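You operate a simulated robot arm through the tools that you are given. There is no shell and no other tool. Be economical: measure what you need, move in short steps, check, and stop when the job is done.

You run a simulated robot arm. Do the job below in one go: nothing can be reset, and whatever is moved stays where it is left.

TASK
Clamp the blue gland in the vise, tighten its nut, then unclamp it.
Fine: leave it standing in the open vise, and the black table's other two glands alone.

The check looks at the end state, three seconds after you hand in, the way a careful person would. Anything else that was tipped, shoved, dropped, spilled or broken makes it a failure.

THE ROBOT
A 7-joint arm with a two-finger parallel gripper, fixed in place. Base frame: the origin is at the foot of the arm, x ahead of it, y to its left, z up. Units: m, degrees, N and s.
With the tool pointing down near the work surface it reaches from about 0.24 to 0.68 m from the base axis. Its first joint turns from -66.0 to 66.0 degrees. Payload 2.4 kg.
The tool frame sits at the grasp point between the pads (the TCP): z along the fingers, y along the line on which they close. The tips reach 0.03 m beyond it. The gripper opens to 0.094 m. The fingers are 0.028 m wide and 0.01 m thick; the gripper's body (0.05 by 0.096 m) begins 0.055 m behind the TCP.
Orientation is that of the tool frame in the base frame, as a unit quaternion [x, y, z, w]. With the fingers straight down and closing along the base's y, the tool's x points along the base's -x, its y along +y and its z along -z.

THE INTERFACE
- The arm moves only by the tool jog_arm. Its argument "series" is a list of rows, each an object (a shift or turn left out is 0, a gripper value left out holds the last) with "dp": the shift along the tool's x, y, z in cm, a list of three; "turn": the turn, a rotation vector about the tool's x, y, z in degrees, a list of three; "jaw": the closure in counts, from 0 (fully open) to 255 (shut). In form: [{"dp": [tx, ty, tz], "turn": [wx, wy, wz], "jaw": jaw}, ...]. A call has 1 to 8 rows; each row shifts and turns the commanded pose from where the row before left it, along the tool's axes as they then stand. A row lasts 0.2 s, in which the tool goes at most 0.05 m and 8.6 degrees; a call with a longer step from one row to the next is refused whole, and so is a gripper value outside its range. Where a pose cannot be reached the arm comes as near as it can. A force on the tool above 60 N (or 10 N above the force at the start of the call, whichever is more), or a blocked arm, ends the call early, and 0.2 s more pass. Each finger travels about 0.153 m/s and halts on what it meets, pressing with about 39 N; the grip force reading is that of the motor and also rises with nothing between the fingers. The clock runs only during rows and for 0.2 s after the last one: add rows that do not move to give the fingers time. It gives the time, the measured TCP pose, the force on the tool (base axes), the opening and the grip force at its end, in the units of the frame above (readings bear some noise).
- Cameras (640 x 400 px; columns grow to the right, rows downward): "scene" is fixed at [0.0427, 0.4731, 1.4486]; the picture's right is [-0.63, -0.78, 0.00], its down [-0.49, 0.39, -0.78] and it looks along [0.61, -0.49, -0.63] (base axes); focal length 269 px, centre (320, 200). "wrist" rides on the gripper at [-0.037, 0, -0.058] in the tool frame; the picture's right is [0.00, -1.00, 0.00], its down [0.97, 0.00, -0.24] and it looks along [0.24, 0.00, 0.97] (tool axes); focal length 218 px, centre (320, 200). There is no depth. A picture from a camera that has moved, and an enlarged one, comes with that camera's place and axes in the base frame and with its lens. The place of the scene camera against the robot may be out by one fixed shift of up to 0.025 m in any direction.
- snapshot(camera): a new picture of that camera. No time passes.
- enlarge(camera, box): a new picture of the part [left, top, right, bottom] of that camera's present view, enlarged. No time passes.
- hand_in(): hands the job in; it is judged then, once.

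Work in short steps. Places have to be worked out from the pictures, the camera data and where the tool is seen: move nearer, look again, correct. Check each grasp and each placing, and mend what went wrong. You have 120 turns and 64 pictures in all, those below and enlarged ones among them. Open the gripper and draw the arm clear of the work before you hand the job in, unless the task says otherwise; then end with one line.

The tools are called after ">>>" as name(argument=value, ...) on one line, values as JSON. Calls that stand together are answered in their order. jog_arm: Moves the arm, as the interface text tells. Its arguments: {"type":"object","properties":{"series":{"type":"array","items":{"type":"object","properties":{"dp":{"type":"array","items":{"type":"number"}},"turn":{"type":"array","items":{"type":"number"}},"jaw":{"type":"number"}}}}},"required":["series"]} The other tools are called the same way: snapshot (camera) takes a picture; enlarge (camera, box) takes an enlarged picture of a part of a camera's view; hand_in () hands the job in.

At the start:

```text
clock: 0.0
tcp_pos: [0.3072, 0.1541, 1.202]
ee_rot: [-0.001, 1.0, 0.0, 0.0]
force: [-0.5, -0.1, 0.0]
grip_width: 0.0943
gripper_force: 0.0
```

scene: 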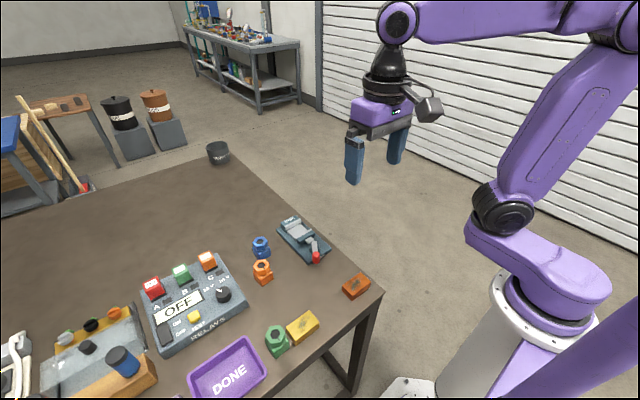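
wrist: 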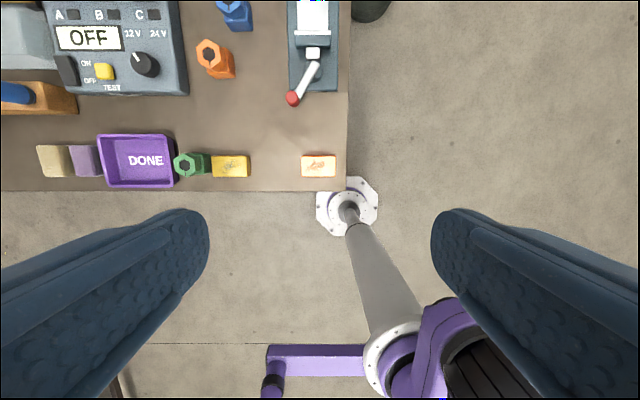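

The pictures show blue, orange and green glands plus a small vise with a red-knobbed lever. I'll enlarge both views to see the details.

>>> enlarge(camera="scene", box=[230, 200, 350, 290])

>>> enlarge(camera="wrist", box=[180, 0, 360, 112])

```text
4.44 times, centred on (290, 245) of scene
camera zoom: at [0.0427, 0.4731, 1.4486], right [-0.63, -0.78, 0.0], down [-0.49, 0.39, -0.78], along [0.61, -0.49, -0.63], focal length 1196 px, centre (453, 0)
```

zoom: 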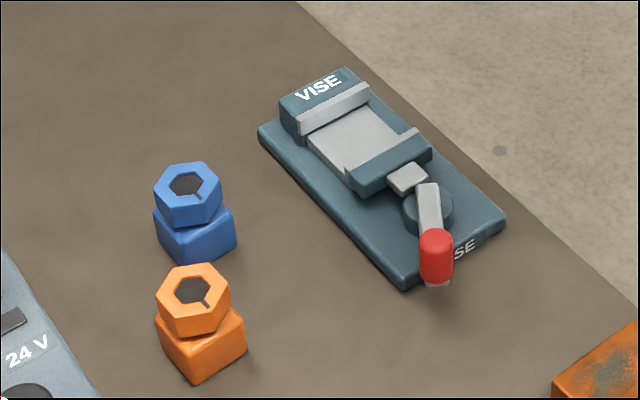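

```text
3.56 times, centred on (270, 56) of wrist
camera zoom: at [0.3435, 0.1555, 1.2599], right [0.0, -1.0, 0.0], down [-0.97, 0.0, 0.24], along [-0.24, 0.0, -0.97], focal length 776 px, centre (498, 712)
```

zoom: 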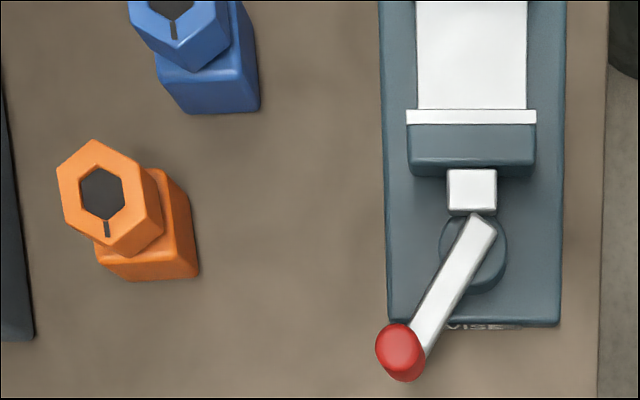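

Rough estimates: blue gland near (0.56, 0.29), vise along x at y≈0.17, lever knob near (0.425, 0.20). I'll move over them for a better look.

>>> jog_arm(series=[{"dp": [-3.55, 1.27, 1.7]}, {"dp": [-3.55, 1.27, 1.7]}, {"dp": [-3.55, 1.27, 1.7]}, {"dp": [-3.55, 1.27, 1.7]}, {"dp": [-3.55, 1.27, 1.7]}, {"dp": [-3.55, 1.27, 1.7]}, {}])

>>> snapshot(camera="wrist")

```text
clock: 1.6
tcp_pos: [0.5197, 0.2334, 1.1002]
ee_rot: [-0.001, 1.0, 0.0, 0.0]
force: [-0.8, -0.1, 0.5]
grip_width: 0.0939
gripper_force: 0.0
```

```text
59 pictures are left
camera wrist: at [0.5565, 0.2333, 1.1574], right [0.0, -1.0, 0.0], down [-0.97, 0.0, 0.24], along [-0.24, 0.0, -0.97], focal length 218 px, centre (320, 200)
```

wrist: 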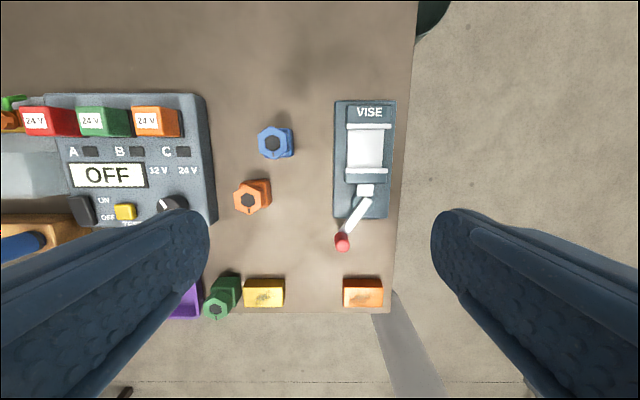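

>>> enlarge(camera="wrist", box=[220, 85, 420, 260])

```text
2.29 times, centred on (320, 172) of wrist
camera zoom: at [0.5565, 0.2333, 1.1574], right [0.0, -1.0, 0.0], down [-0.97, 0.0, 0.24], along [-0.24, 0.0, -0.97], focal length 499 px, centre (320, 263)
```

zoom: 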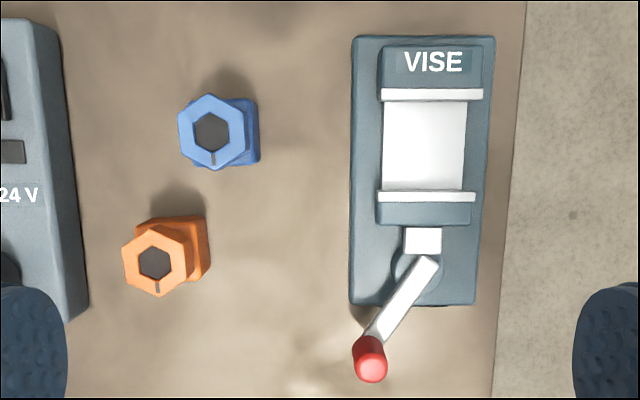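

Blue gland ≈(0.558, 0.2935), top z≈0.874. Vise jaw gap ≈55 mm, centred near (0.552, 0.170); lever pivot ≈(0.478, 0.169). I'll descend above the blue gland for a closer look.

>>> jog_arm(series=[{"dp": [-0.95, 1.5, 3.4]}, {"dp": [-0.95, 1.5, 3.4]}, {"dp": [-0.95, 1.5, 3.4]}, {"dp": [-0.95, 1.5, 3.4]}, {}])

>>> snapshot(camera="wrist")

>>> snapshot(camera="scene")

```text
clock: 2.8
tcp_pos: [0.5559, 0.2905, 0.9645]
ee_rot: [0.0, 1.0, 0.0, 0.0]
force: [0.7, -0.1, 1.2]
grip_width: 0.0943
gripper_force: 0.1
```

```text
57 pictures are left
camera wrist: at [0.5935, 0.2915, 1.0221], right [0.0, -1.0, 0.0], down [-0.97, 0.0, 0.24], along [-0.24, 0.0, -0.97], focal length 218 px, centre (320, 200)
```

wrist: 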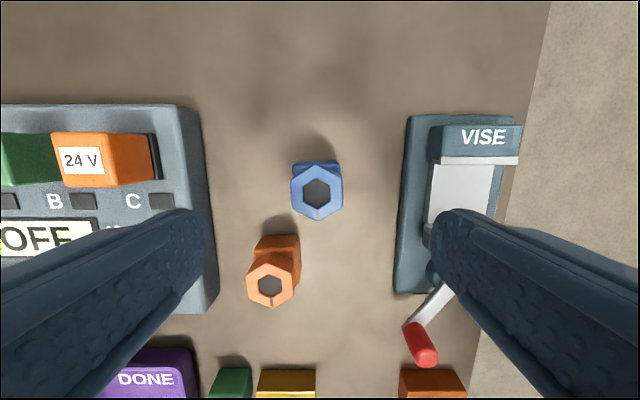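

```text
56 pictures are left
```

scene: 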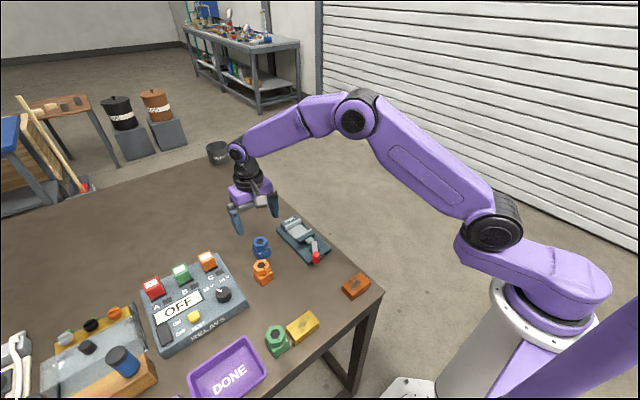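

>>> enlarge(camera="wrist", box=[240, 130, 400, 230])

```text
4.00 times, centred on (320, 180) of wrist
camera zoom: at [0.5935, 0.2915, 1.0221], right [0.0, -1.0, 0.0], down [-0.97, 0.0, 0.24], along [-0.24, 0.0, -0.97], focal length 873 px, centre (320, 280)
```

zoom: 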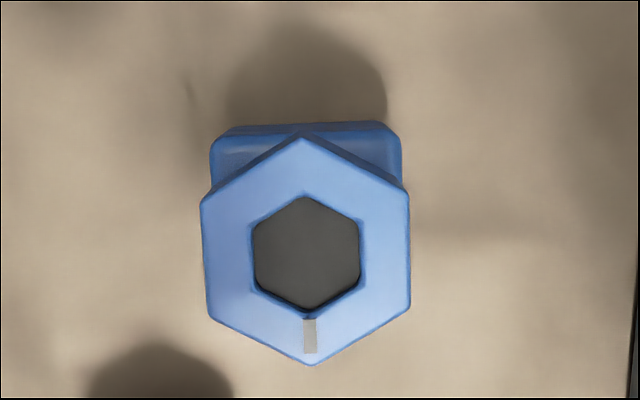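

Gland centre ≈(0.562, 0.294), flats face ±y, almost aligned. I'll correct laterally and descend with open jaws to TCP z≈0.853.

>>> jog_arm(series=[{"dp": [-0.5, 0.35, 3]}, {"dp": [0, 0, 3]}, {"dp": [0, 0, 3]}, {"dp": [0, 0, 2.1]}, {}])

>>> snapshot(camera="wrist")

>>> enlarge(camera="scene", box=[210, 190, 340, 280])

```text
clock: 4.0
tcp_pos: [0.5615, 0.2949, 0.8533]
ee_rot: [-0.001, 1.0, 0.001, -0.001]
force: [-0.3, -0.1, -0.1]
grip_width: 0.0941
gripper_force: 0.2
```

```text
54 pictures are left
camera wrist: at [0.599, 0.2956, 0.9109], right [0.0, -1.0, 0.0], down [-0.97, 0.0, 0.24], along [-0.24, 0.0, -0.97], focal length 218 px, centre (320, 200)
```

wrist: 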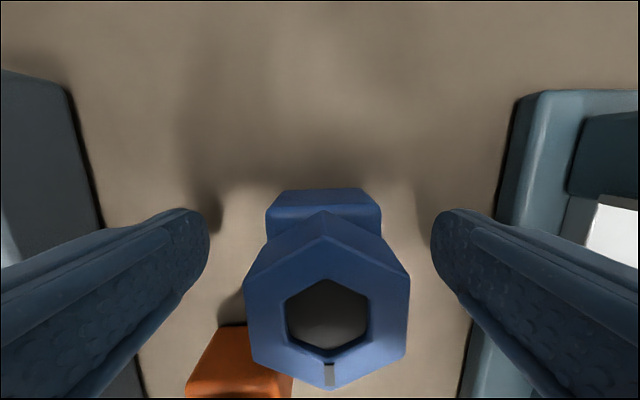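

```text
4.44 times, centred on (275, 235) of scene
camera zoom: at [0.0427, 0.4731, 1.4486], right [-0.63, -0.78, 0.0], down [-0.49, 0.39, -0.78], along [0.61, -0.49, -0.63], focal length 1196 px, centre (520, 44)
```

zoom: 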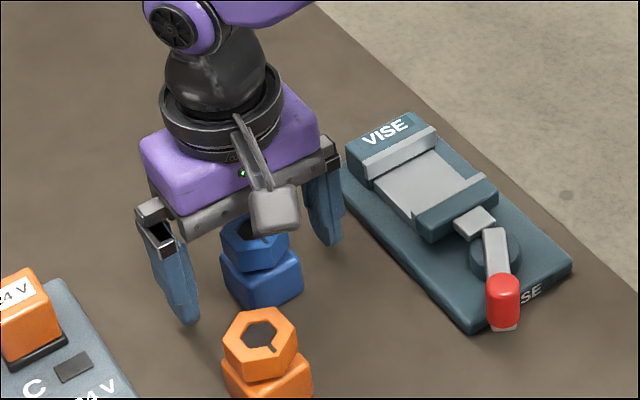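

Well centred. Close the gripper on the gland.

>>> jog_arm(series=[{"jaw": 255}, {}, {}])

>>> enlarge(camera="scene", box=[210, 190, 340, 280])

```text
clock: 4.8
tcp_pos: [0.5629, 0.2948, 0.8541]
ee_rot: [0.0, 1.0, 0.001, 0.001]
force: [-0.3, -1.1, -0.4]
grip_width: 0.0417
gripper_force: 38.8
```

```text
4.44 times, centred on (275, 235) of scene
camera zoom: at [0.0427, 0.4731, 1.4486], right [-0.63, -0.78, 0.0], down [-0.49, 0.39, -0.78], along [0.61, -0.49, -0.63], focal length 1196 px, centre (520, 44)
```

zoom: 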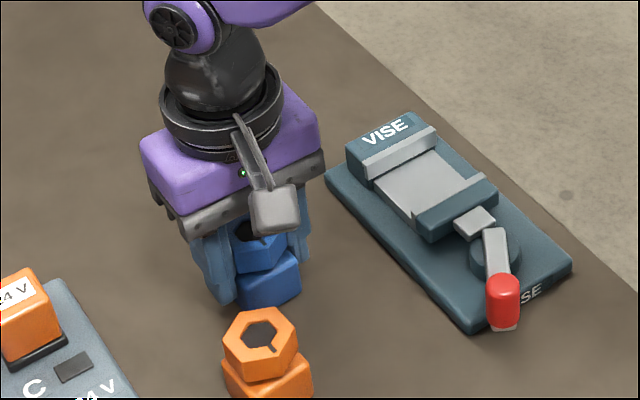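

Held at 41.7 mm. Lift 7 cm and carry over the vise bed at about (0.555, 0.168).

>>> jog_arm(series=[{"dp": [0, 0, -3.5]}, {"dp": [0, 0, -3.5]}, {"dp": [0.2, -3.2, 0]}, {"dp": [0.2, -3.2, 0]}, {"dp": [0.2, -3.2, 0]}, {"dp": [0.2, -3.1, 0]}, {}])

>>> snapshot(camera="wrist")

>>> enlarge(camera="scene", box=[230, 180, 360, 270])

```text
clock: 6.4
tcp_pos: [0.5542, 0.1671, 0.9232]
ee_rot: [0.001, 1.0, 0.001, 0.0]
force: [-0.4, -1.1, 0.0]
grip_width: 0.0416
gripper_force: 38.8
```

```text
51 pictures are left
camera wrist: at [0.5917, 0.1675, 0.9809], right [0.0, -1.0, 0.0], down [-0.97, 0.0, 0.24], along [-0.24, 0.0, -0.97], focal length 218 px, centre (320, 200)
```

wrist: 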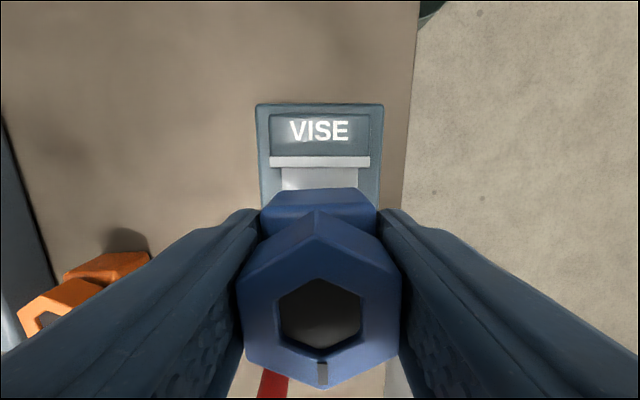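

```text
4.44 times, centred on (295, 225) of scene
camera zoom: at [0.0427, 0.4731, 1.4486], right [-0.63, -0.78, 0.0], down [-0.49, 0.39, -0.78], along [0.61, -0.49, -0.63], focal length 1196 px, centre (431, 89)
```

zoom: 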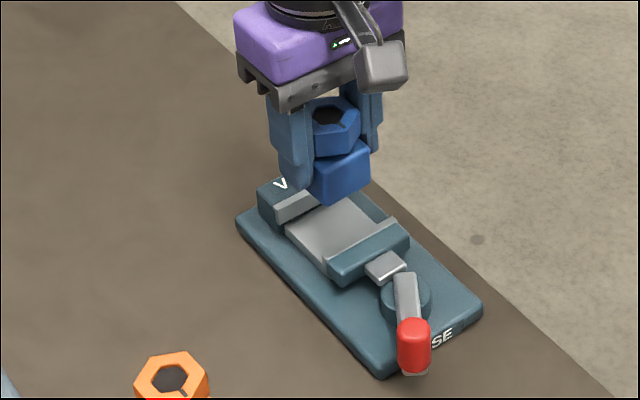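

Lined up: fixed jaw face ≈0.579, centreline y≈0.1675. Lower 4.2 cm first.

>>> jog_arm(series=[{"dp": [-0.2, 0, 2.1]}, {"dp": [0, 0, 2.1]}, {}])

>>> enlarge(camera="scene", box=[230, 180, 360, 270])

>>> snapshot(camera="wrist")

```text
clock: 7.2
tcp_pos: [0.556, 0.1682, 0.8812]
ee_rot: [0.0, 1.0, 0.0, 0.0]
force: [-0.6, 0.1, -1.7]
grip_width: 0.0417
gripper_force: 39.1
```

```text
4.44 times, centred on (295, 225) of scene
camera zoom: at [0.0427, 0.4731, 1.4486], right [-0.63, -0.78, 0.0], down [-0.49, 0.39, -0.78], along [0.61, -0.49, -0.63], focal length 1196 px, centre (431, 89)
```

zoom: 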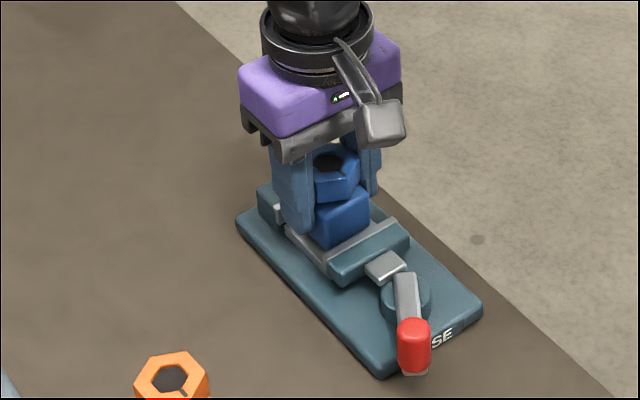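

```text
48 pictures are left
camera wrist: at [0.5935, 0.1685, 0.9388], right [0.0, -1.0, 0.0], down [-0.97, 0.0, 0.24], along [-0.24, 0.0, -0.97], focal length 218 px, centre (320, 200)
```

wrist: 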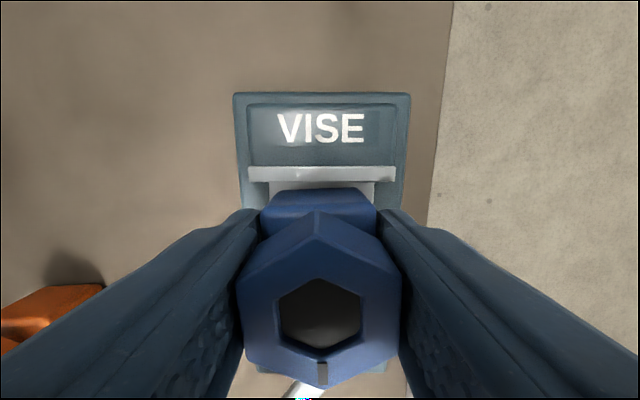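

Bottom at ~0.838, just under the jaw tops, with clearance both sides. Continue down in small steps.

>>> jog_arm(series=[{"dp": [0, 0, 0.4]}, {"dp": [0, 0, 0.4]}, {}])

```text
clock: 8.0
tcp_pos: [0.5577, 0.1682, 0.8744]
ee_rot: [0.0, 1.0, 0.001, 0.003]
force: [-8.4, -3.0, 35.5]
grip_width: 0.0416
gripper_force: 38.2
```

Contact with 35 N upward, gland bottom ≈0.831. Check whether it's on the bed or a jaw.

>>> enlarge(camera="scene", box=[260, 200, 330, 250])

>>> snapshot(camera="wrist")

```text
8.00 times, centred on (295, 225) of scene
camera zoom: at [0.0418, 0.4729, 1.4487], right [-0.63, -0.78, 0.0], down [-0.49, 0.39, -0.78], along [0.61, -0.49, -0.63], focal length 2153 px, centre (520, 0)
```

zoom: 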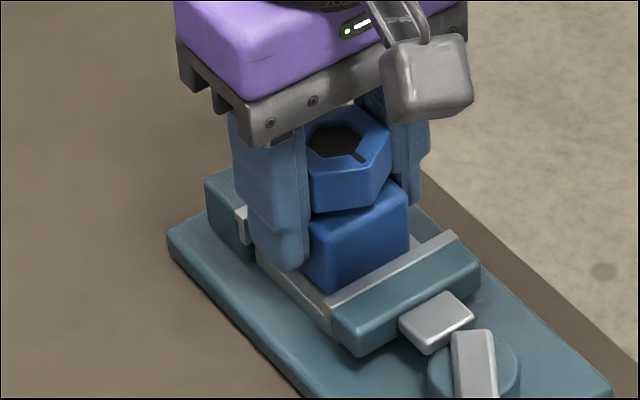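

```text
46 pictures are left
camera wrist: at [0.594, 0.1683, 0.9331], right [0.0, -1.0, 0.0], down [-0.97, 0.0, 0.24], along [-0.24, 0.0, -0.97], focal length 218 px, centre (320, 200)
```

wrist: 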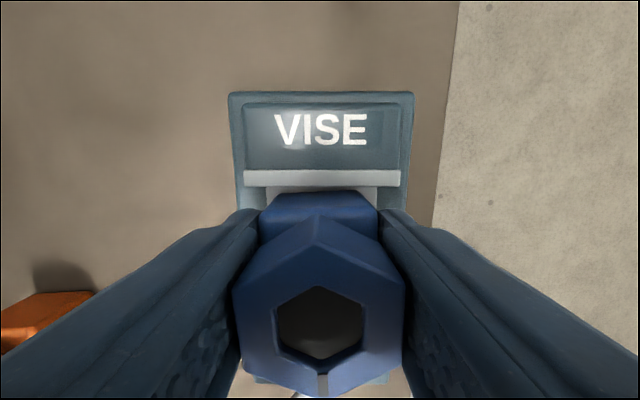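

It sits on the bed between the jaws. Ease off the downward load by 1 mm, then open.

>>> jog_arm(series=[{"dp": [0, 0, -0.15]}, {"jaw": 200}, {"jaw": 100}, {"jaw": 0}, {}])

>>> snapshot(camera="wrist")

>>> enlarge(camera="scene", box=[250, 190, 350, 270])

```text
clock: 9.2
tcp_pos: [0.5572, 0.1672, 0.8749]
ee_rot: [0.0, 1.0, 0.001, 0.0]
force: [-0.2, 0.1, -0.1]
grip_width: 0.0943
gripper_force: 0.1
```

```text
45 pictures are left
camera wrist: at [0.5934, 0.1679, 0.9322], right [0.0, -1.0, 0.0], down [-0.97, 0.0, 0.24], along [-0.24, 0.0, -0.97], focal length 218 px, centre (320, 200)
```

wrist: 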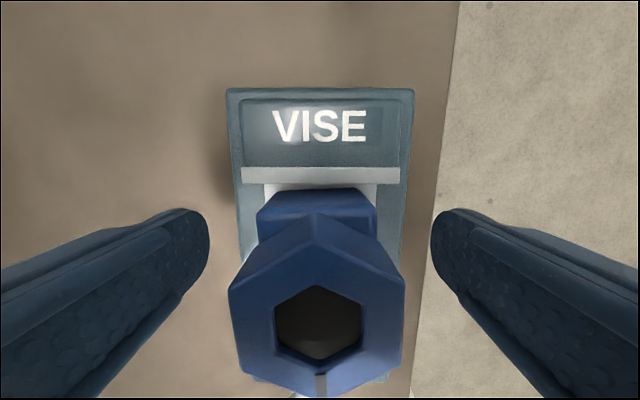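

```text
5.00 times, centred on (300, 230) of scene
camera zoom: at [0.0427, 0.4731, 1.4486], right [-0.63, -0.78, 0.0], down [-0.49, 0.39, -0.78], along [0.61, -0.49, -0.63], focal length 1346 px, centre (420, 50)
```

zoom: 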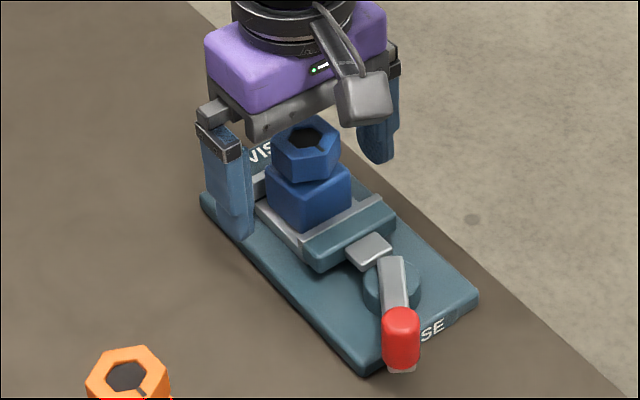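

The gland stands square in the open vise. Raise clear and move back over the lever to inspect it.

>>> jog_arm(series=[{"dp": [0, 0, -4]}, {"dp": [0, 0, -4]}, {"dp": [0, 0, -4]}, {"dp": [4, 0.5, 0]}, {"dp": [4, 0.5, 0]}, {"dp": [4, 0.5, 0]}, {}])

>>> snapshot(camera="wrist")

>>> enlarge(camera="scene", box=[260, 200, 350, 270])

```text
clock: 10.8
tcp_pos: [0.4361, 0.1832, 0.9941]
ee_rot: [0.0, 1.0, 0.001, 0.0]
force: [-0.4, -1.0, 0.6]
grip_width: 0.094
gripper_force: 0.1
```

```text
43 pictures are left
camera wrist: at [0.4735, 0.1838, 1.0515], right [0.0, -1.0, 0.0], down [-0.97, 0.0, 0.24], along [-0.24, 0.0, -0.97], focal length 218 px, centre (320, 200)
```

wrist: 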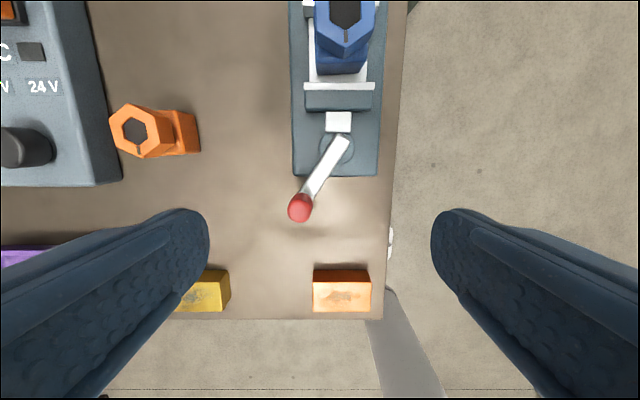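

```text
5.71 times, centred on (305, 235) of scene
camera zoom: at [0.0427, 0.4731, 1.4486], right [-0.63, -0.78, 0.0], down [-0.49, 0.39, -0.78], along [0.61, -0.49, -0.63], focal length 1538 px, centre (406, 0)
```

zoom: 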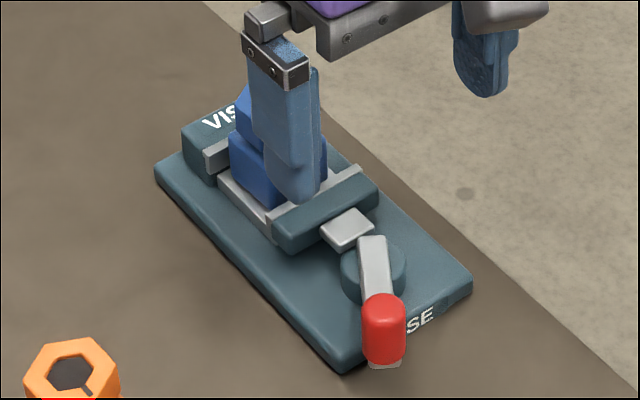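

The lever carries an upright red knob, top ≈0.872, at about (0.421, 0.201); pivot ≈(0.47, 0.17). Zoom for accuracy before gripping it.

>>> enlarge(camera="wrist", box=[260, 70, 420, 230])

```text
2.50 times, centred on (340, 150) of wrist
camera zoom: at [0.4735, 0.1838, 1.0515], right [0.0, -1.0, 0.0], down [-0.97, 0.0, 0.24], along [-0.24, 0.0, -0.97], focal length 546 px, centre (270, 325)
```

zoom: 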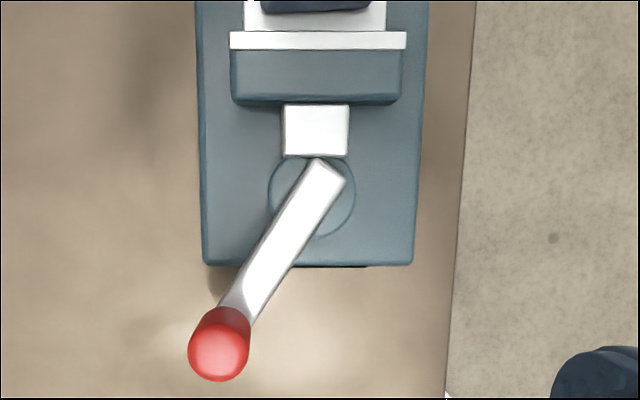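

Knob ≈(0.421, 0.201), pivot ≈(0.471, 0.168), lever angle ≈33° toward +y. Turn the tool 33° so the fingers close across the lever and centre above the knob.

>>> jog_arm(series=[{"dp": [1.5, 1.75, 0]}, {"turn": [0, 0, 8.25], "dp": [0, 0, 2]}, {"turn": [0, 0, 8.25], "dp": [0, 0, 2]}, {"turn": [0, 0, 8.25], "dp": [0, 0, 2]}, {"turn": [0, 0, 8.25]}, {}])

>>> snapshot(camera="wrist")

```text
clock: 12.2
tcp_pos: [0.4215, 0.1999, 0.9344]
ee_rot: [0.285, 0.959, 0.0, 0.0]
force: [-0.3, 0.3, 0.0]
grip_width: 0.0937
gripper_force: 0.1
```

```text
40 pictures are left
camera wrist: at [0.4527, 0.1808, 0.9917], right [-0.55, -0.84, 0.0], down [-0.81, 0.53, 0.24], along [-0.2, 0.13, -0.97], focal length 218 px, centre (320, 200)
```

wrist: 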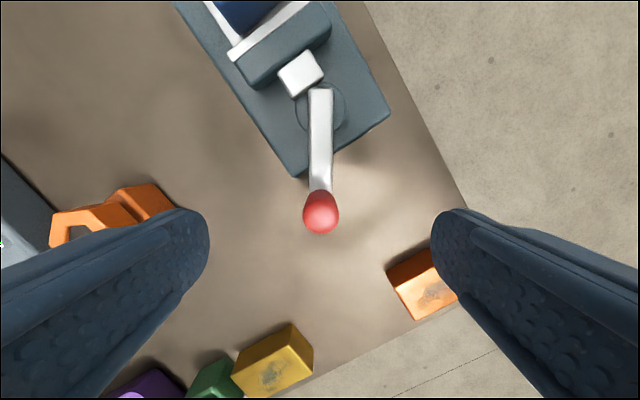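

Knob is centred under the TCP. Descend to z≈0.861 and close on it.

>>> jog_arm(series=[{"dp": [0, 0, 2.5]}, {"dp": [0, 0, 2.5]}, {"dp": [0, 0, 2.3]}, {}, {"jaw": 255}, {}, {}])

>>> snapshot(camera="wrist")

```text
clock: 13.8
tcp_pos: [0.4227, 0.1995, 0.86]
ee_rot: [0.284, 0.959, -0.001, -0.001]
force: [-3.6, -4.1, -1.9]
grip_width: 0.0201
gripper_force: 45.0
```

```text
39 pictures are left
camera wrist: at [0.4529, 0.1803, 0.9185], right [-0.55, -0.84, 0.0], down [-0.81, 0.53, 0.24], along [-0.2, 0.13, -0.97], focal length 218 px, centre (320, 200)
```

wrist: 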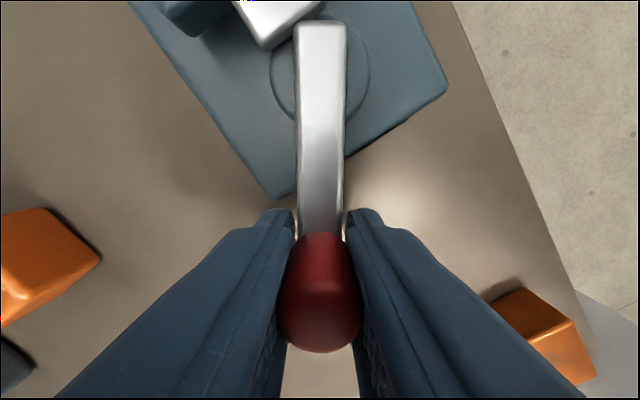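

Knob gripped. Try one small swing toward −y and read the reaction.

>>> jog_arm(series=[{"dp": [-0.04, -0.63, 0], "turn": [0, 0, -6]}, {}])

```text
clock: 14.4
tcp_pos: [0.4197, 0.1941, 0.8617]
ee_rot: [0.232, 0.973, 0.001, 0.0]
force: [1.0, -1.3, -14.8]
grip_width: 0.0202
gripper_force: 44.5
```

It moves freely that way. Continue 16° more and see whether the jaw advances.

>>> jog_arm(series=[{"dp": [-0.06, -0.83, 0], "turn": [0, 0, -8]}, {"dp": [-0.06, -0.83, 0], "turn": [0, 0, -8]}, {}])

>>> snapshot(camera="wrist")

>>> enlarge(camera="scene", box=[250, 190, 350, 270])

```text
clock: 15.2
tcp_pos: [0.4132, 0.1789, 0.8606]
ee_rot: [0.095, 0.995, 0.0, 0.0]
force: [0.3, 0.1, -24.6]
grip_width: 0.0203
gripper_force: 44.5
```

```text
38 pictures are left
camera wrist: at [0.4495, 0.1725, 0.9186], right [-0.19, -0.98, 0.0], down [-0.95, 0.18, 0.24], along [-0.24, 0.04, -0.97], focal length 218 px, centre (320, 200)
```

wrist: 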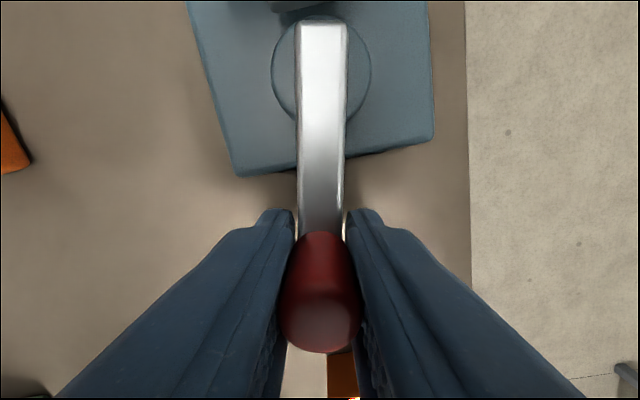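

```text
5.00 times, centred on (300, 230) of scene
camera zoom: at [0.043, 0.4733, 1.4485], right [-0.63, -0.78, 0.0], down [-0.49, 0.39, -0.78], along [0.61, -0.49, -0.63], focal length 1346 px, centre (420, 50)
```

zoom: 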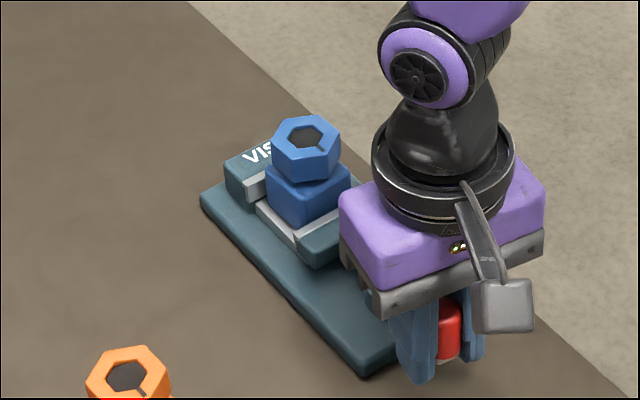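

The plunger/jaw moved toward the gland, so this is the closing direction. Continue in steps watching force, relieving the slight vertical pull.

>>> jog_arm(series=[{"dp": [-0.06, -0.83, 0.1], "turn": [0, 0, -8]}, {"dp": [-0.06, -0.83, 0], "turn": [0, 0, -8]}, {}])

```text
clock: 16.0
tcp_pos: [0.4124, 0.1622, 0.8604]
ee_rot: [-0.045, 0.999, 0.0, -0.001]
force: [-2.3, -1.9, -1.2]
grip_width: 0.0203
gripper_force: 45.5
```

>>> jog_arm(series=[{"dp": [-0.06, -0.83, 0], "turn": [0, 0, -8]}, {"dp": [-0.06, -0.83, 0], "turn": [0, 0, -8]}, {}])

>>> enlarge(camera="scene", box=[250, 190, 350, 270])

```text
clock: 16.8
tcp_pos: [0.4165, 0.1462, 0.8608]
ee_rot: [-0.184, 0.983, 0.0, -0.001]
force: [-6.6, -3.5, 9.4]
grip_width: 0.0202
gripper_force: 44.9
```

```text
5.00 times, centred on (300, 230) of scene
camera zoom: at [0.0424, 0.473, 1.4486], right [-0.63, -0.78, 0.0], down [-0.49, 0.39, -0.78], along [0.61, -0.49, -0.63], focal length 1346 px, centre (420, 50)
```

zoom: 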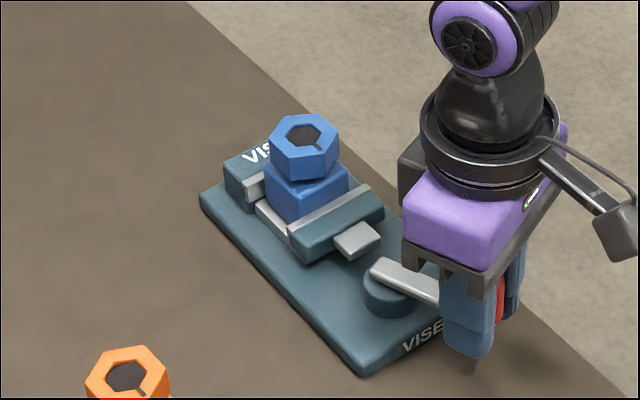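

The jaw has reached the gland and is pushing it toward the fixed jaw. Continue.

>>> jog_arm(series=[{"dp": [-0.06, -0.83, 0], "turn": [0, 0, -8]}, {"dp": [-0.06, -0.83, 0], "turn": [0, 0, -8]}, {}])

>>> enlarge(camera="scene", box=[250, 190, 350, 270])

```text
clock: 17.6
tcp_pos: [0.4223, 0.1344, 0.8607]
ee_rot: [-0.322, 0.947, 0.0, 0.0]
force: [-17.8, 18.8, 4.2]
grip_width: 0.0204
gripper_force: 45.0
```

```text
5.00 times, centred on (300, 230) of scene
camera zoom: at [0.0421, 0.4736, 1.4484], right [-0.63, -0.78, 0.0], down [-0.49, 0.39, -0.78], along [0.61, -0.49, -0.63], focal length 1346 px, centre (420, 50)
```

zoom: 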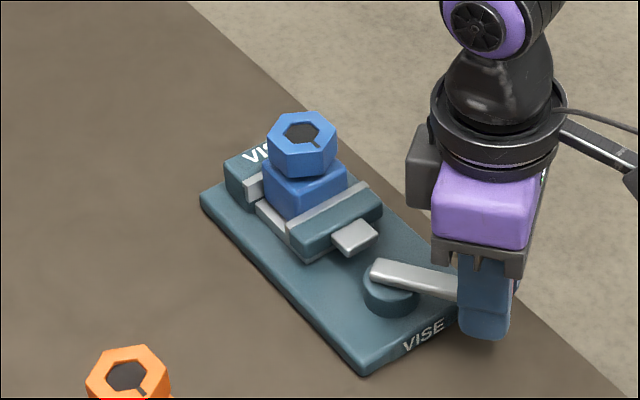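

Resistance has built to ~26 N: the gland appears pinched. Push a little further to firm the clamp.

>>> jog_arm(series=[{"dp": [-0.02, -0.42, 0], "turn": [0, 0, -4]}, {"dp": [-0.02, -0.3, 0], "turn": [0, 0, -3]}, {}])

>>> snapshot(camera="wrist")

```text
clock: 18.2
tcp_pos: [0.424, 0.1349, 0.8609]
ee_rot: [-0.379, 0.925, 0.0, -0.004]
force: [-9.2, 11.4, 5.3]
grip_width: 0.0217
gripper_force: 44.7
stopped in row 3: the force on the tool passed its limit (the readings are from after the stop); the commanded pose is now the measured one
```

```text
34 pictures are left
camera wrist: at [0.4499, 0.1615, 0.9183], right [0.7, -0.71, 0.0], down [-0.69, -0.68, 0.25], along [-0.18, -0.17, -0.97], focal length 218 px, centre (320, 200)
```

wrist: 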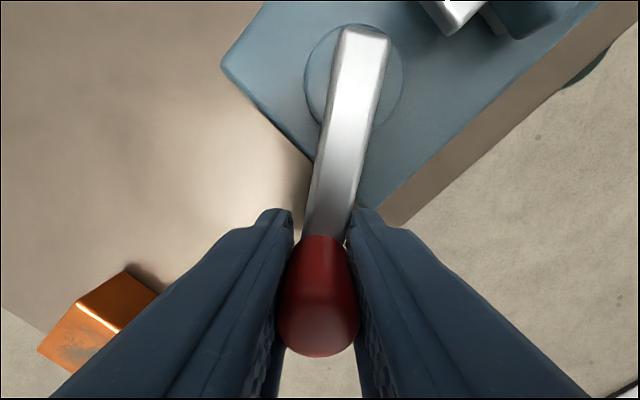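

The lever hit its firm stop at about −34° (mirror of its open position): clamped. Release the knob and see if it stays.

>>> jog_arm(series=[{"jaw": 150}, {"jaw": 0}, {}, {"dp": [0, 0, -4]}, {"dp": [0, 0, -4]}, {"dp": [0, 0, -4]}, {}])

>>> snapshot(camera="wrist")

>>> enlarge(camera="scene", box=[250, 190, 350, 270])

```text
clock: 19.8
tcp_pos: [0.424, 0.1331, 0.9803]
ee_rot: [-0.379, 0.925, 0.001, -0.003]
force: [-0.5, 0.7, 0.2]
grip_width: 0.094
gripper_force: 0.0
```

```text
33 pictures are left
camera wrist: at [0.4509, 0.1598, 1.0385], right [0.7, -0.71, 0.0], down [-0.69, -0.68, 0.25], along [-0.18, -0.17, -0.97], focal length 218 px, centre (320, 200)
```

wrist: 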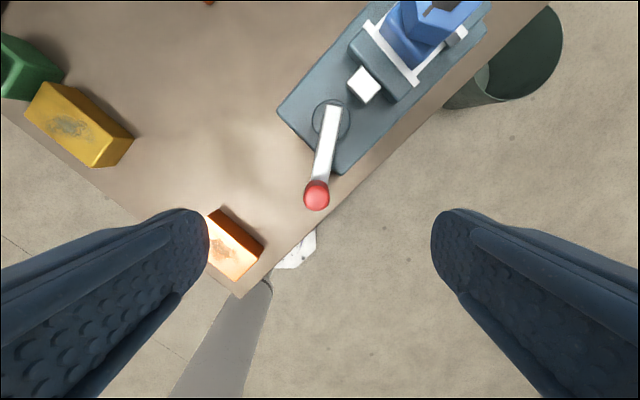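

```text
5.00 times, centred on (300, 230) of scene
camera zoom: at [0.0427, 0.4731, 1.4486], right [-0.63, -0.78, 0.0], down [-0.49, 0.39, -0.78], along [0.61, -0.49, -0.63], focal length 1346 px, centre (420, 50)
```

zoom: 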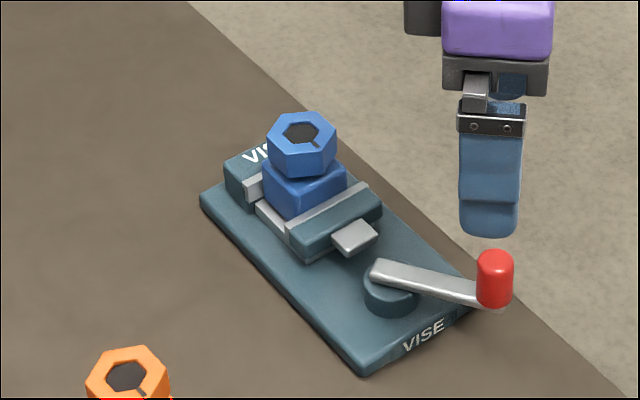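

Lever stays put. Turn the tool back to square (+44.5°) and move over the gland to verify the clamp and nut pose.

>>> jog_arm(series=[{"turn": [0, 0, 8.3]}, {"turn": [0, 0, 8.3]}, {"turn": [0, 0, 8.3]}, {"turn": [0, 0, 8.3]}, {"turn": [0, 0, 8.3]}, {"turn": [0, 0, 3.05]}, {}])

>>> jog_arm(series=[{"dp": [-4.5, 1.17, -0.8]}, {"dp": [-4.5, 1.17, -0.8]}, {"dp": [-4.5, 1.17, 0]}, {}])

>>> snapshot(camera="wrist")

>>> enlarge(camera="wrist", box=[220, 80, 420, 280])

```text
clock: 21.4
tcp_pos: [0.425, 0.1334, 0.9811]
ee_rot: [0.001, 1.0, -0.001, -0.003]
force: [0.8, 0.4, -0.3]
grip_width: 0.0941
gripper_force: 0.1
```

```text
clock: 22.4
tcp_pos: [0.5613, 0.1691, 0.9963]
ee_rot: [0.0, 1.0, 0.0, -0.002]
force: [0.3, -0.3, 0.4]
grip_width: 0.0942
gripper_force: 0.0
```

```text
31 pictures are left
camera wrist: at [0.5987, 0.1688, 1.0548], right [0.0, -1.0, 0.0], down [-0.97, 0.0, 0.25], along [-0.25, 0.0, -0.97], focal length 218 px, centre (320, 200)
```

wrist: 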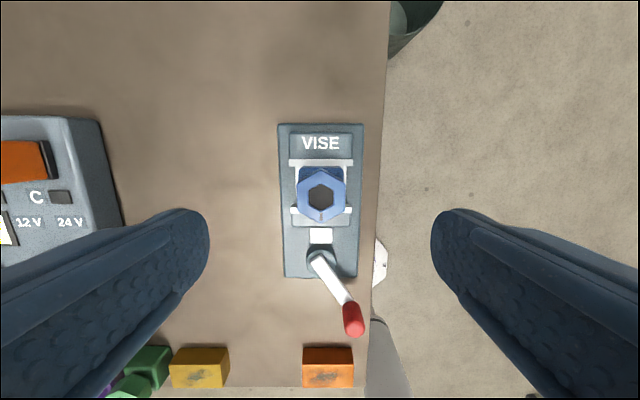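

```text
2.00 times, centred on (320, 180) of wrist
camera zoom: at [0.5987, 0.1688, 1.0548], right [0.0, -1.0, 0.0], down [-0.97, 0.0, 0.25], along [-0.25, 0.0, -0.97], focal length 436 px, centre (320, 240)
```

zoom: 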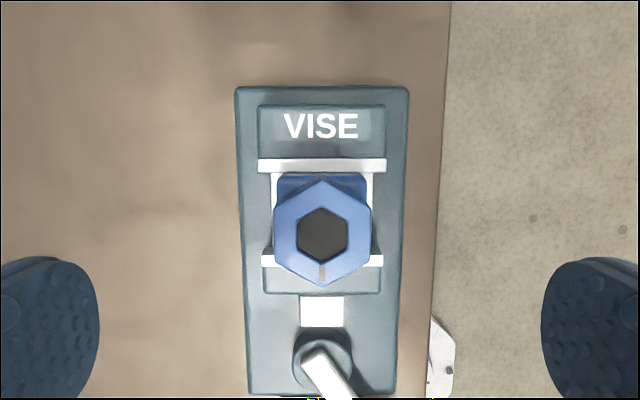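

Clamped snug between both jaws; nut centre ≈(0.560, 0.168). I need the nut's height span, so zoom the scene.

>>> enlarge(camera="scene", box=[290, 205, 326, 240])

>>> enlarge(camera="scene", box=[244, 230, 284, 290])

```text
11.43 times, centred on (308, 222) of scene
camera zoom: at [0.0427, 0.4731, 1.4486], right [-0.63, -0.78, 0.0], down [-0.49, 0.39, -0.78], along [0.61, -0.49, -0.63], focal length 3076 px, centre (457, -57)
```

zoom: 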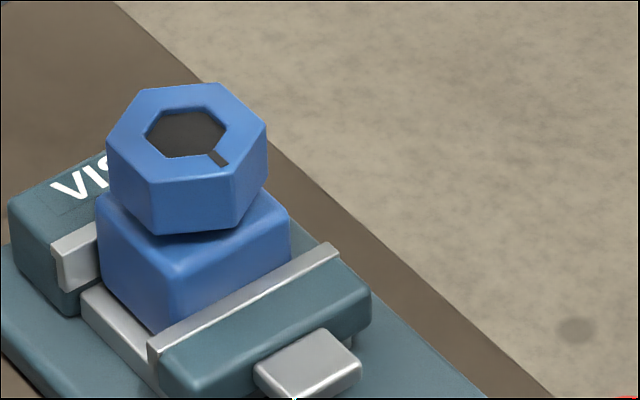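

```text
6.67 times, centred on (264, 260) of scene
camera zoom: at [0.0427, 0.4731, 1.4486], right [-0.63, -0.78, 0.0], down [-0.49, 0.39, -0.78], along [0.61, -0.49, -0.63], focal length 1794 px, centre (693, -200)
```

zoom: 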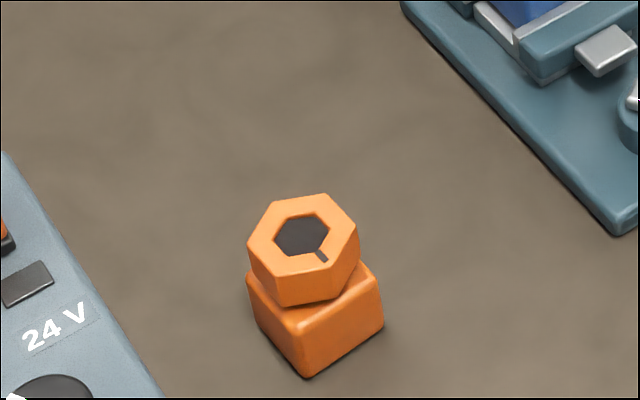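

Nut spans roughly z 0.874–0.895. Lower so fingertips cover only the nut (TCP 0.905), then close gently on its flats.

>>> jog_arm(series=[{"dp": [0.1, -0.1, 3]}, {"dp": [0, 0, 3]}, {"dp": [0, 0, 3.1]}, {}, {"jaw": 255}, {}, {}])

>>> snapshot(camera="wrist")

>>> enlarge(camera="scene", box=[280, 195, 336, 240])

```text
clock: 24.0
tcp_pos: [0.5593, 0.1674, 0.9063]
ee_rot: [0.001, 1.0, 0.0, -0.001]
force: [2.0, 5.6, -4.0]
grip_width: 0.0414
gripper_force: 39.0
```

```text
27 pictures are left
camera wrist: at [0.5962, 0.1677, 0.9629], right [0.0, -1.0, 0.0], down [-0.97, 0.0, 0.25], along [-0.25, 0.0, -0.97], focal length 218 px, centre (320, 200)
```

wrist: 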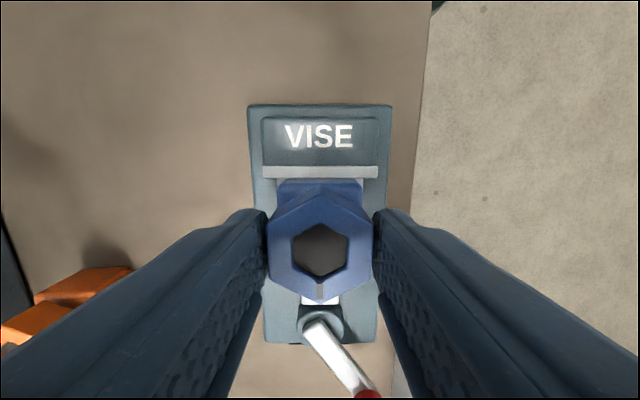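

```text
8.89 times, centred on (308, 218) of scene
camera zoom: at [0.0428, 0.4732, 1.4485], right [-0.63, -0.78, 0.0], down [-0.49, 0.39, -0.78], along [0.61, -0.49, -0.63], focal length 2392 px, centre (427, 44)
```

zoom: 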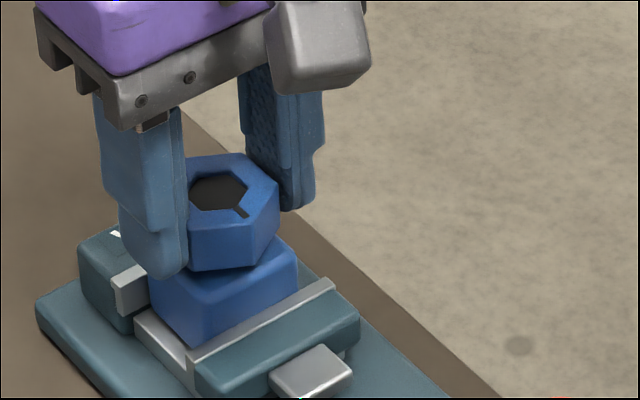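

Gripping the nut flats at 41.4 mm. Turn clockwise (viewed from above) 24° and read the torque reaction.

>>> jog_arm(series=[{"turn": [0, 0, 8]}, {"turn": [0, 0, 8]}, {"turn": [0, 0, 8]}, {}])

>>> snapshot(camera="wrist")

>>> enlarge(camera="scene", box=[280, 195, 336, 240])

```text
clock: 25.0
tcp_pos: [0.5589, 0.1672, 0.9053]
ee_rot: [0.209, 0.978, -0.001, -0.003]
force: [-2.2, 2.0, 3.3]
grip_width: 0.0415
gripper_force: 39.0
```

```text
25 pictures are left
camera wrist: at [0.593, 0.1526, 0.9628], right [-0.41, -0.91, 0.0], down [-0.88, 0.4, 0.24], along [-0.22, 0.1, -0.97], focal length 218 px, centre (320, 200)
```

wrist: 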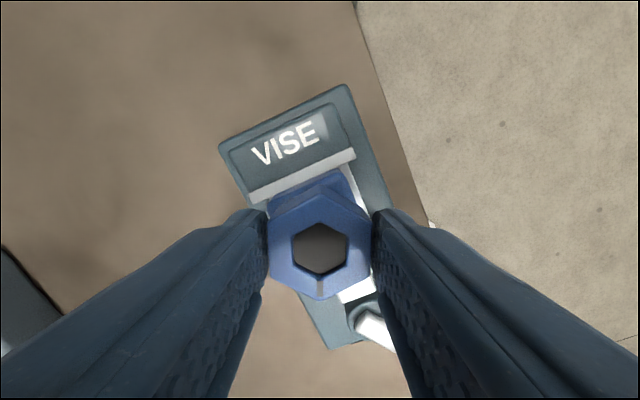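

```text
8.89 times, centred on (308, 218) of scene
camera zoom: at [0.0426, 0.4732, 1.4485], right [-0.63, -0.78, 0.0], down [-0.49, 0.39, -0.78], along [0.61, -0.49, -0.63], focal length 2392 px, centre (427, 44)
```

zoom: 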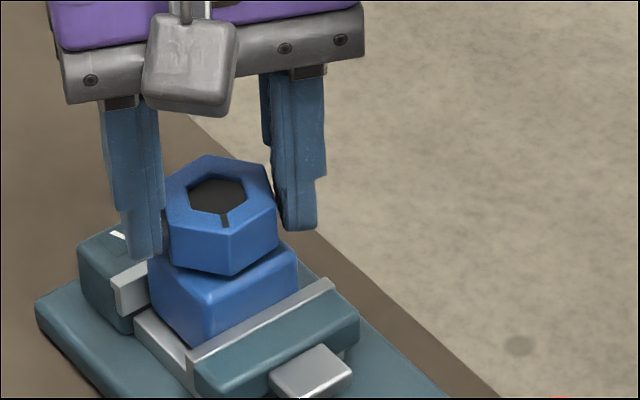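

The nut turns with the fingers and the body stays put. Continue clockwise to ~64°.

>>> jog_arm(series=[{"turn": [0, 0, 8]}, {"turn": [0, 0, 8]}, {"turn": [0, 0, 8]}, {"turn": [0, 0, 8]}, {"turn": [0, 0, 4]}, {}])

```text
clock: 26.4
tcp_pos: [0.5598, 0.1667, 0.9048]
ee_rot: [0.502, 0.865, -0.001, -0.001]
force: [2.5, 3.0, 5.8]
grip_width: 0.0413
gripper_force: 39.3
```

At 60° with no stop yet. Keep going 30° more in the same grip.

>>> jog_arm(series=[{"turn": [0, 0, 8]}, {"turn": [0, 0, 8]}, {"turn": [0, 0, 8]}, {"turn": [0, 0, 6]}, {}])

>>> enlarge(camera="scene", box=[280, 195, 336, 240])

```text
clock: 27.6
tcp_pos: [0.5596, 0.167, 0.9052]
ee_rot: [0.708, 0.706, -0.001, 0.0]
force: [7.5, 2.5, 4.6]
grip_width: 0.0413
gripper_force: 39.4
```

```text
8.89 times, centred on (308, 218) of scene
camera zoom: at [0.0428, 0.4732, 1.4485], right [-0.63, -0.78, 0.0], down [-0.49, 0.39, -0.78], along [0.61, -0.49, -0.63], focal length 2392 px, centre (427, 44)
```

zoom: 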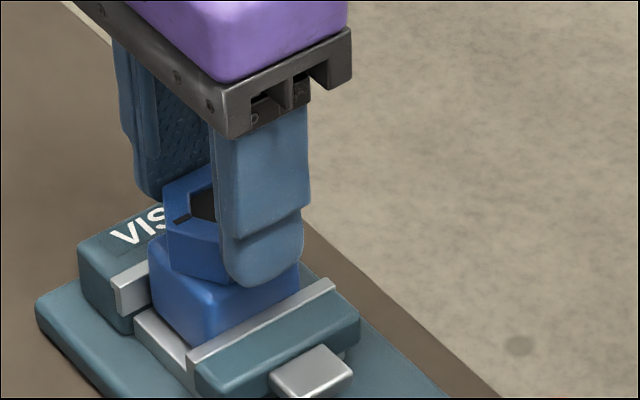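

Nut has followed 90°. Continue another 32°.

>>> jog_arm(series=[{"turn": [0, 0, 8]}, {"turn": [0, 0, 8]}, {"turn": [0, 0, 8]}, {"turn": [0, 0, 8]}, {}])

>>> snapshot(camera="wrist")

```text
clock: 28.8
tcp_pos: [0.5578, 0.1668, 0.9047]
ee_rot: [0.876, 0.482, -0.004, 0.0]
force: [8.2, -1.8, 0.4]
grip_width: 0.0388
gripper_force: 38.9
```

```text
22 pictures are left
camera wrist: at [0.5394, 0.1354, 0.9625], right [-0.85, 0.53, 0.0], down [0.52, 0.82, 0.24], along [0.12, 0.2, -0.97], focal length 218 px, centre (320, 200)
```

wrist: 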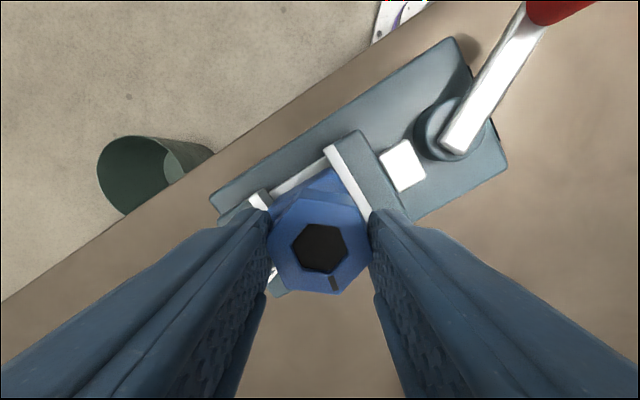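

The grip width dropped to 38.8 mm and the nut sits skewed in the fingers; it may have stopped and slipped. Look closely.

>>> enlarge(camera="wrist", box=[230, 140, 410, 310])

>>> enlarge(camera="scene", box=[280, 195, 336, 240])

```text
2.35 times, centred on (320, 225) of wrist
camera zoom: at [0.5394, 0.1354, 0.9625], right [-0.85, 0.53, 0.0], down [0.52, 0.82, 0.24], along [0.12, 0.2, -0.97], focal length 514 px, centre (320, 141)
```

zoom: 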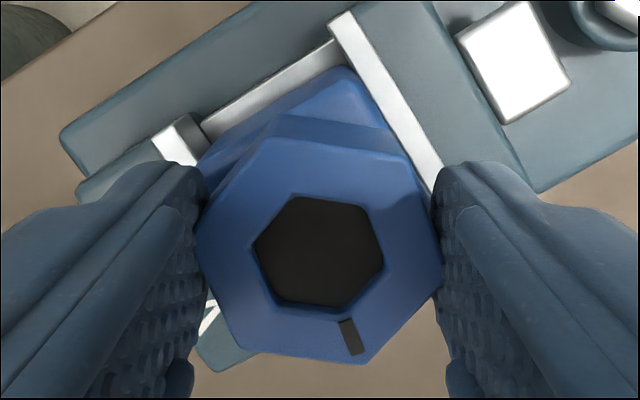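

```text
8.89 times, centred on (308, 218) of scene
camera zoom: at [0.0429, 0.4731, 1.4486], right [-0.63, -0.78, 0.0], down [-0.49, 0.39, -0.78], along [0.61, -0.49, -0.63], focal length 2392 px, centre (427, 44)
```

zoom: 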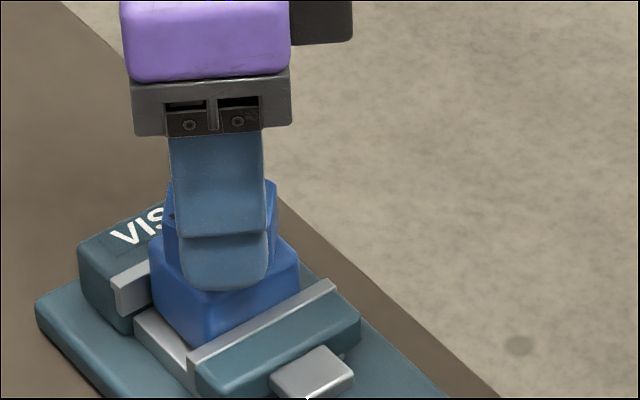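

The nut seems to have stopped around 100° and the fingers slipped ~20°. Open, rise, and rotate back to measure the nut angle.

>>> jog_arm(series=[{"jaw": 150}, {"jaw": 0}, {}, {"dp": [0, 0, -3]}, {"dp": [0, 0, -3]}, {"turn": [0, 0, -8]}, {"turn": [0, 0, -8]}, {"turn": [0, 0, -8]}])

>>> jog_arm(series=[{"turn": [0, 0, -8]}, {"turn": [0, 0, -8]}, {"turn": [0, 0, -8]}, {"turn": [0, 0, -8]}, {"turn": [0, 0, -8]}, {"turn": [0, 0, -8]}, {"turn": [0, 0, -8]}, {}])

>>> enlarge(camera="wrist", box=[230, 140, 410, 310])

```text
clock: 30.6
tcp_pos: [0.56, 0.1668, 0.9656]
ee_rot: [0.754, 0.657, -0.002, -0.002]
force: [-0.5, -0.6, 0.7]
grip_width: 0.094
gripper_force: 0.0
```

```text
clock: 32.4
tcp_pos: [0.5586, 0.1669, 0.9644]
ee_rot: [0.358, 0.934, 0.0, -0.002]
force: [0.5, 0.2, 0.9]
grip_width: 0.0943
gripper_force: 0.0
```

```text
2.35 times, centred on (320, 225) of wrist
camera zoom: at [0.5867, 0.1428, 1.0227], right [-0.67, -0.74, 0.0], down [-0.72, 0.65, 0.24], along [-0.18, 0.16, -0.97], focal length 514 px, centre (320, 141)
```

zoom: 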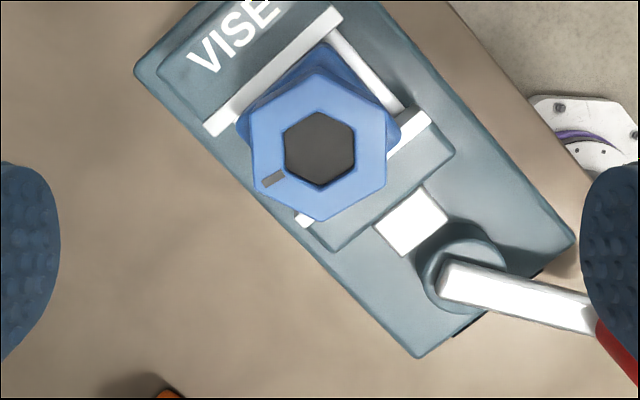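

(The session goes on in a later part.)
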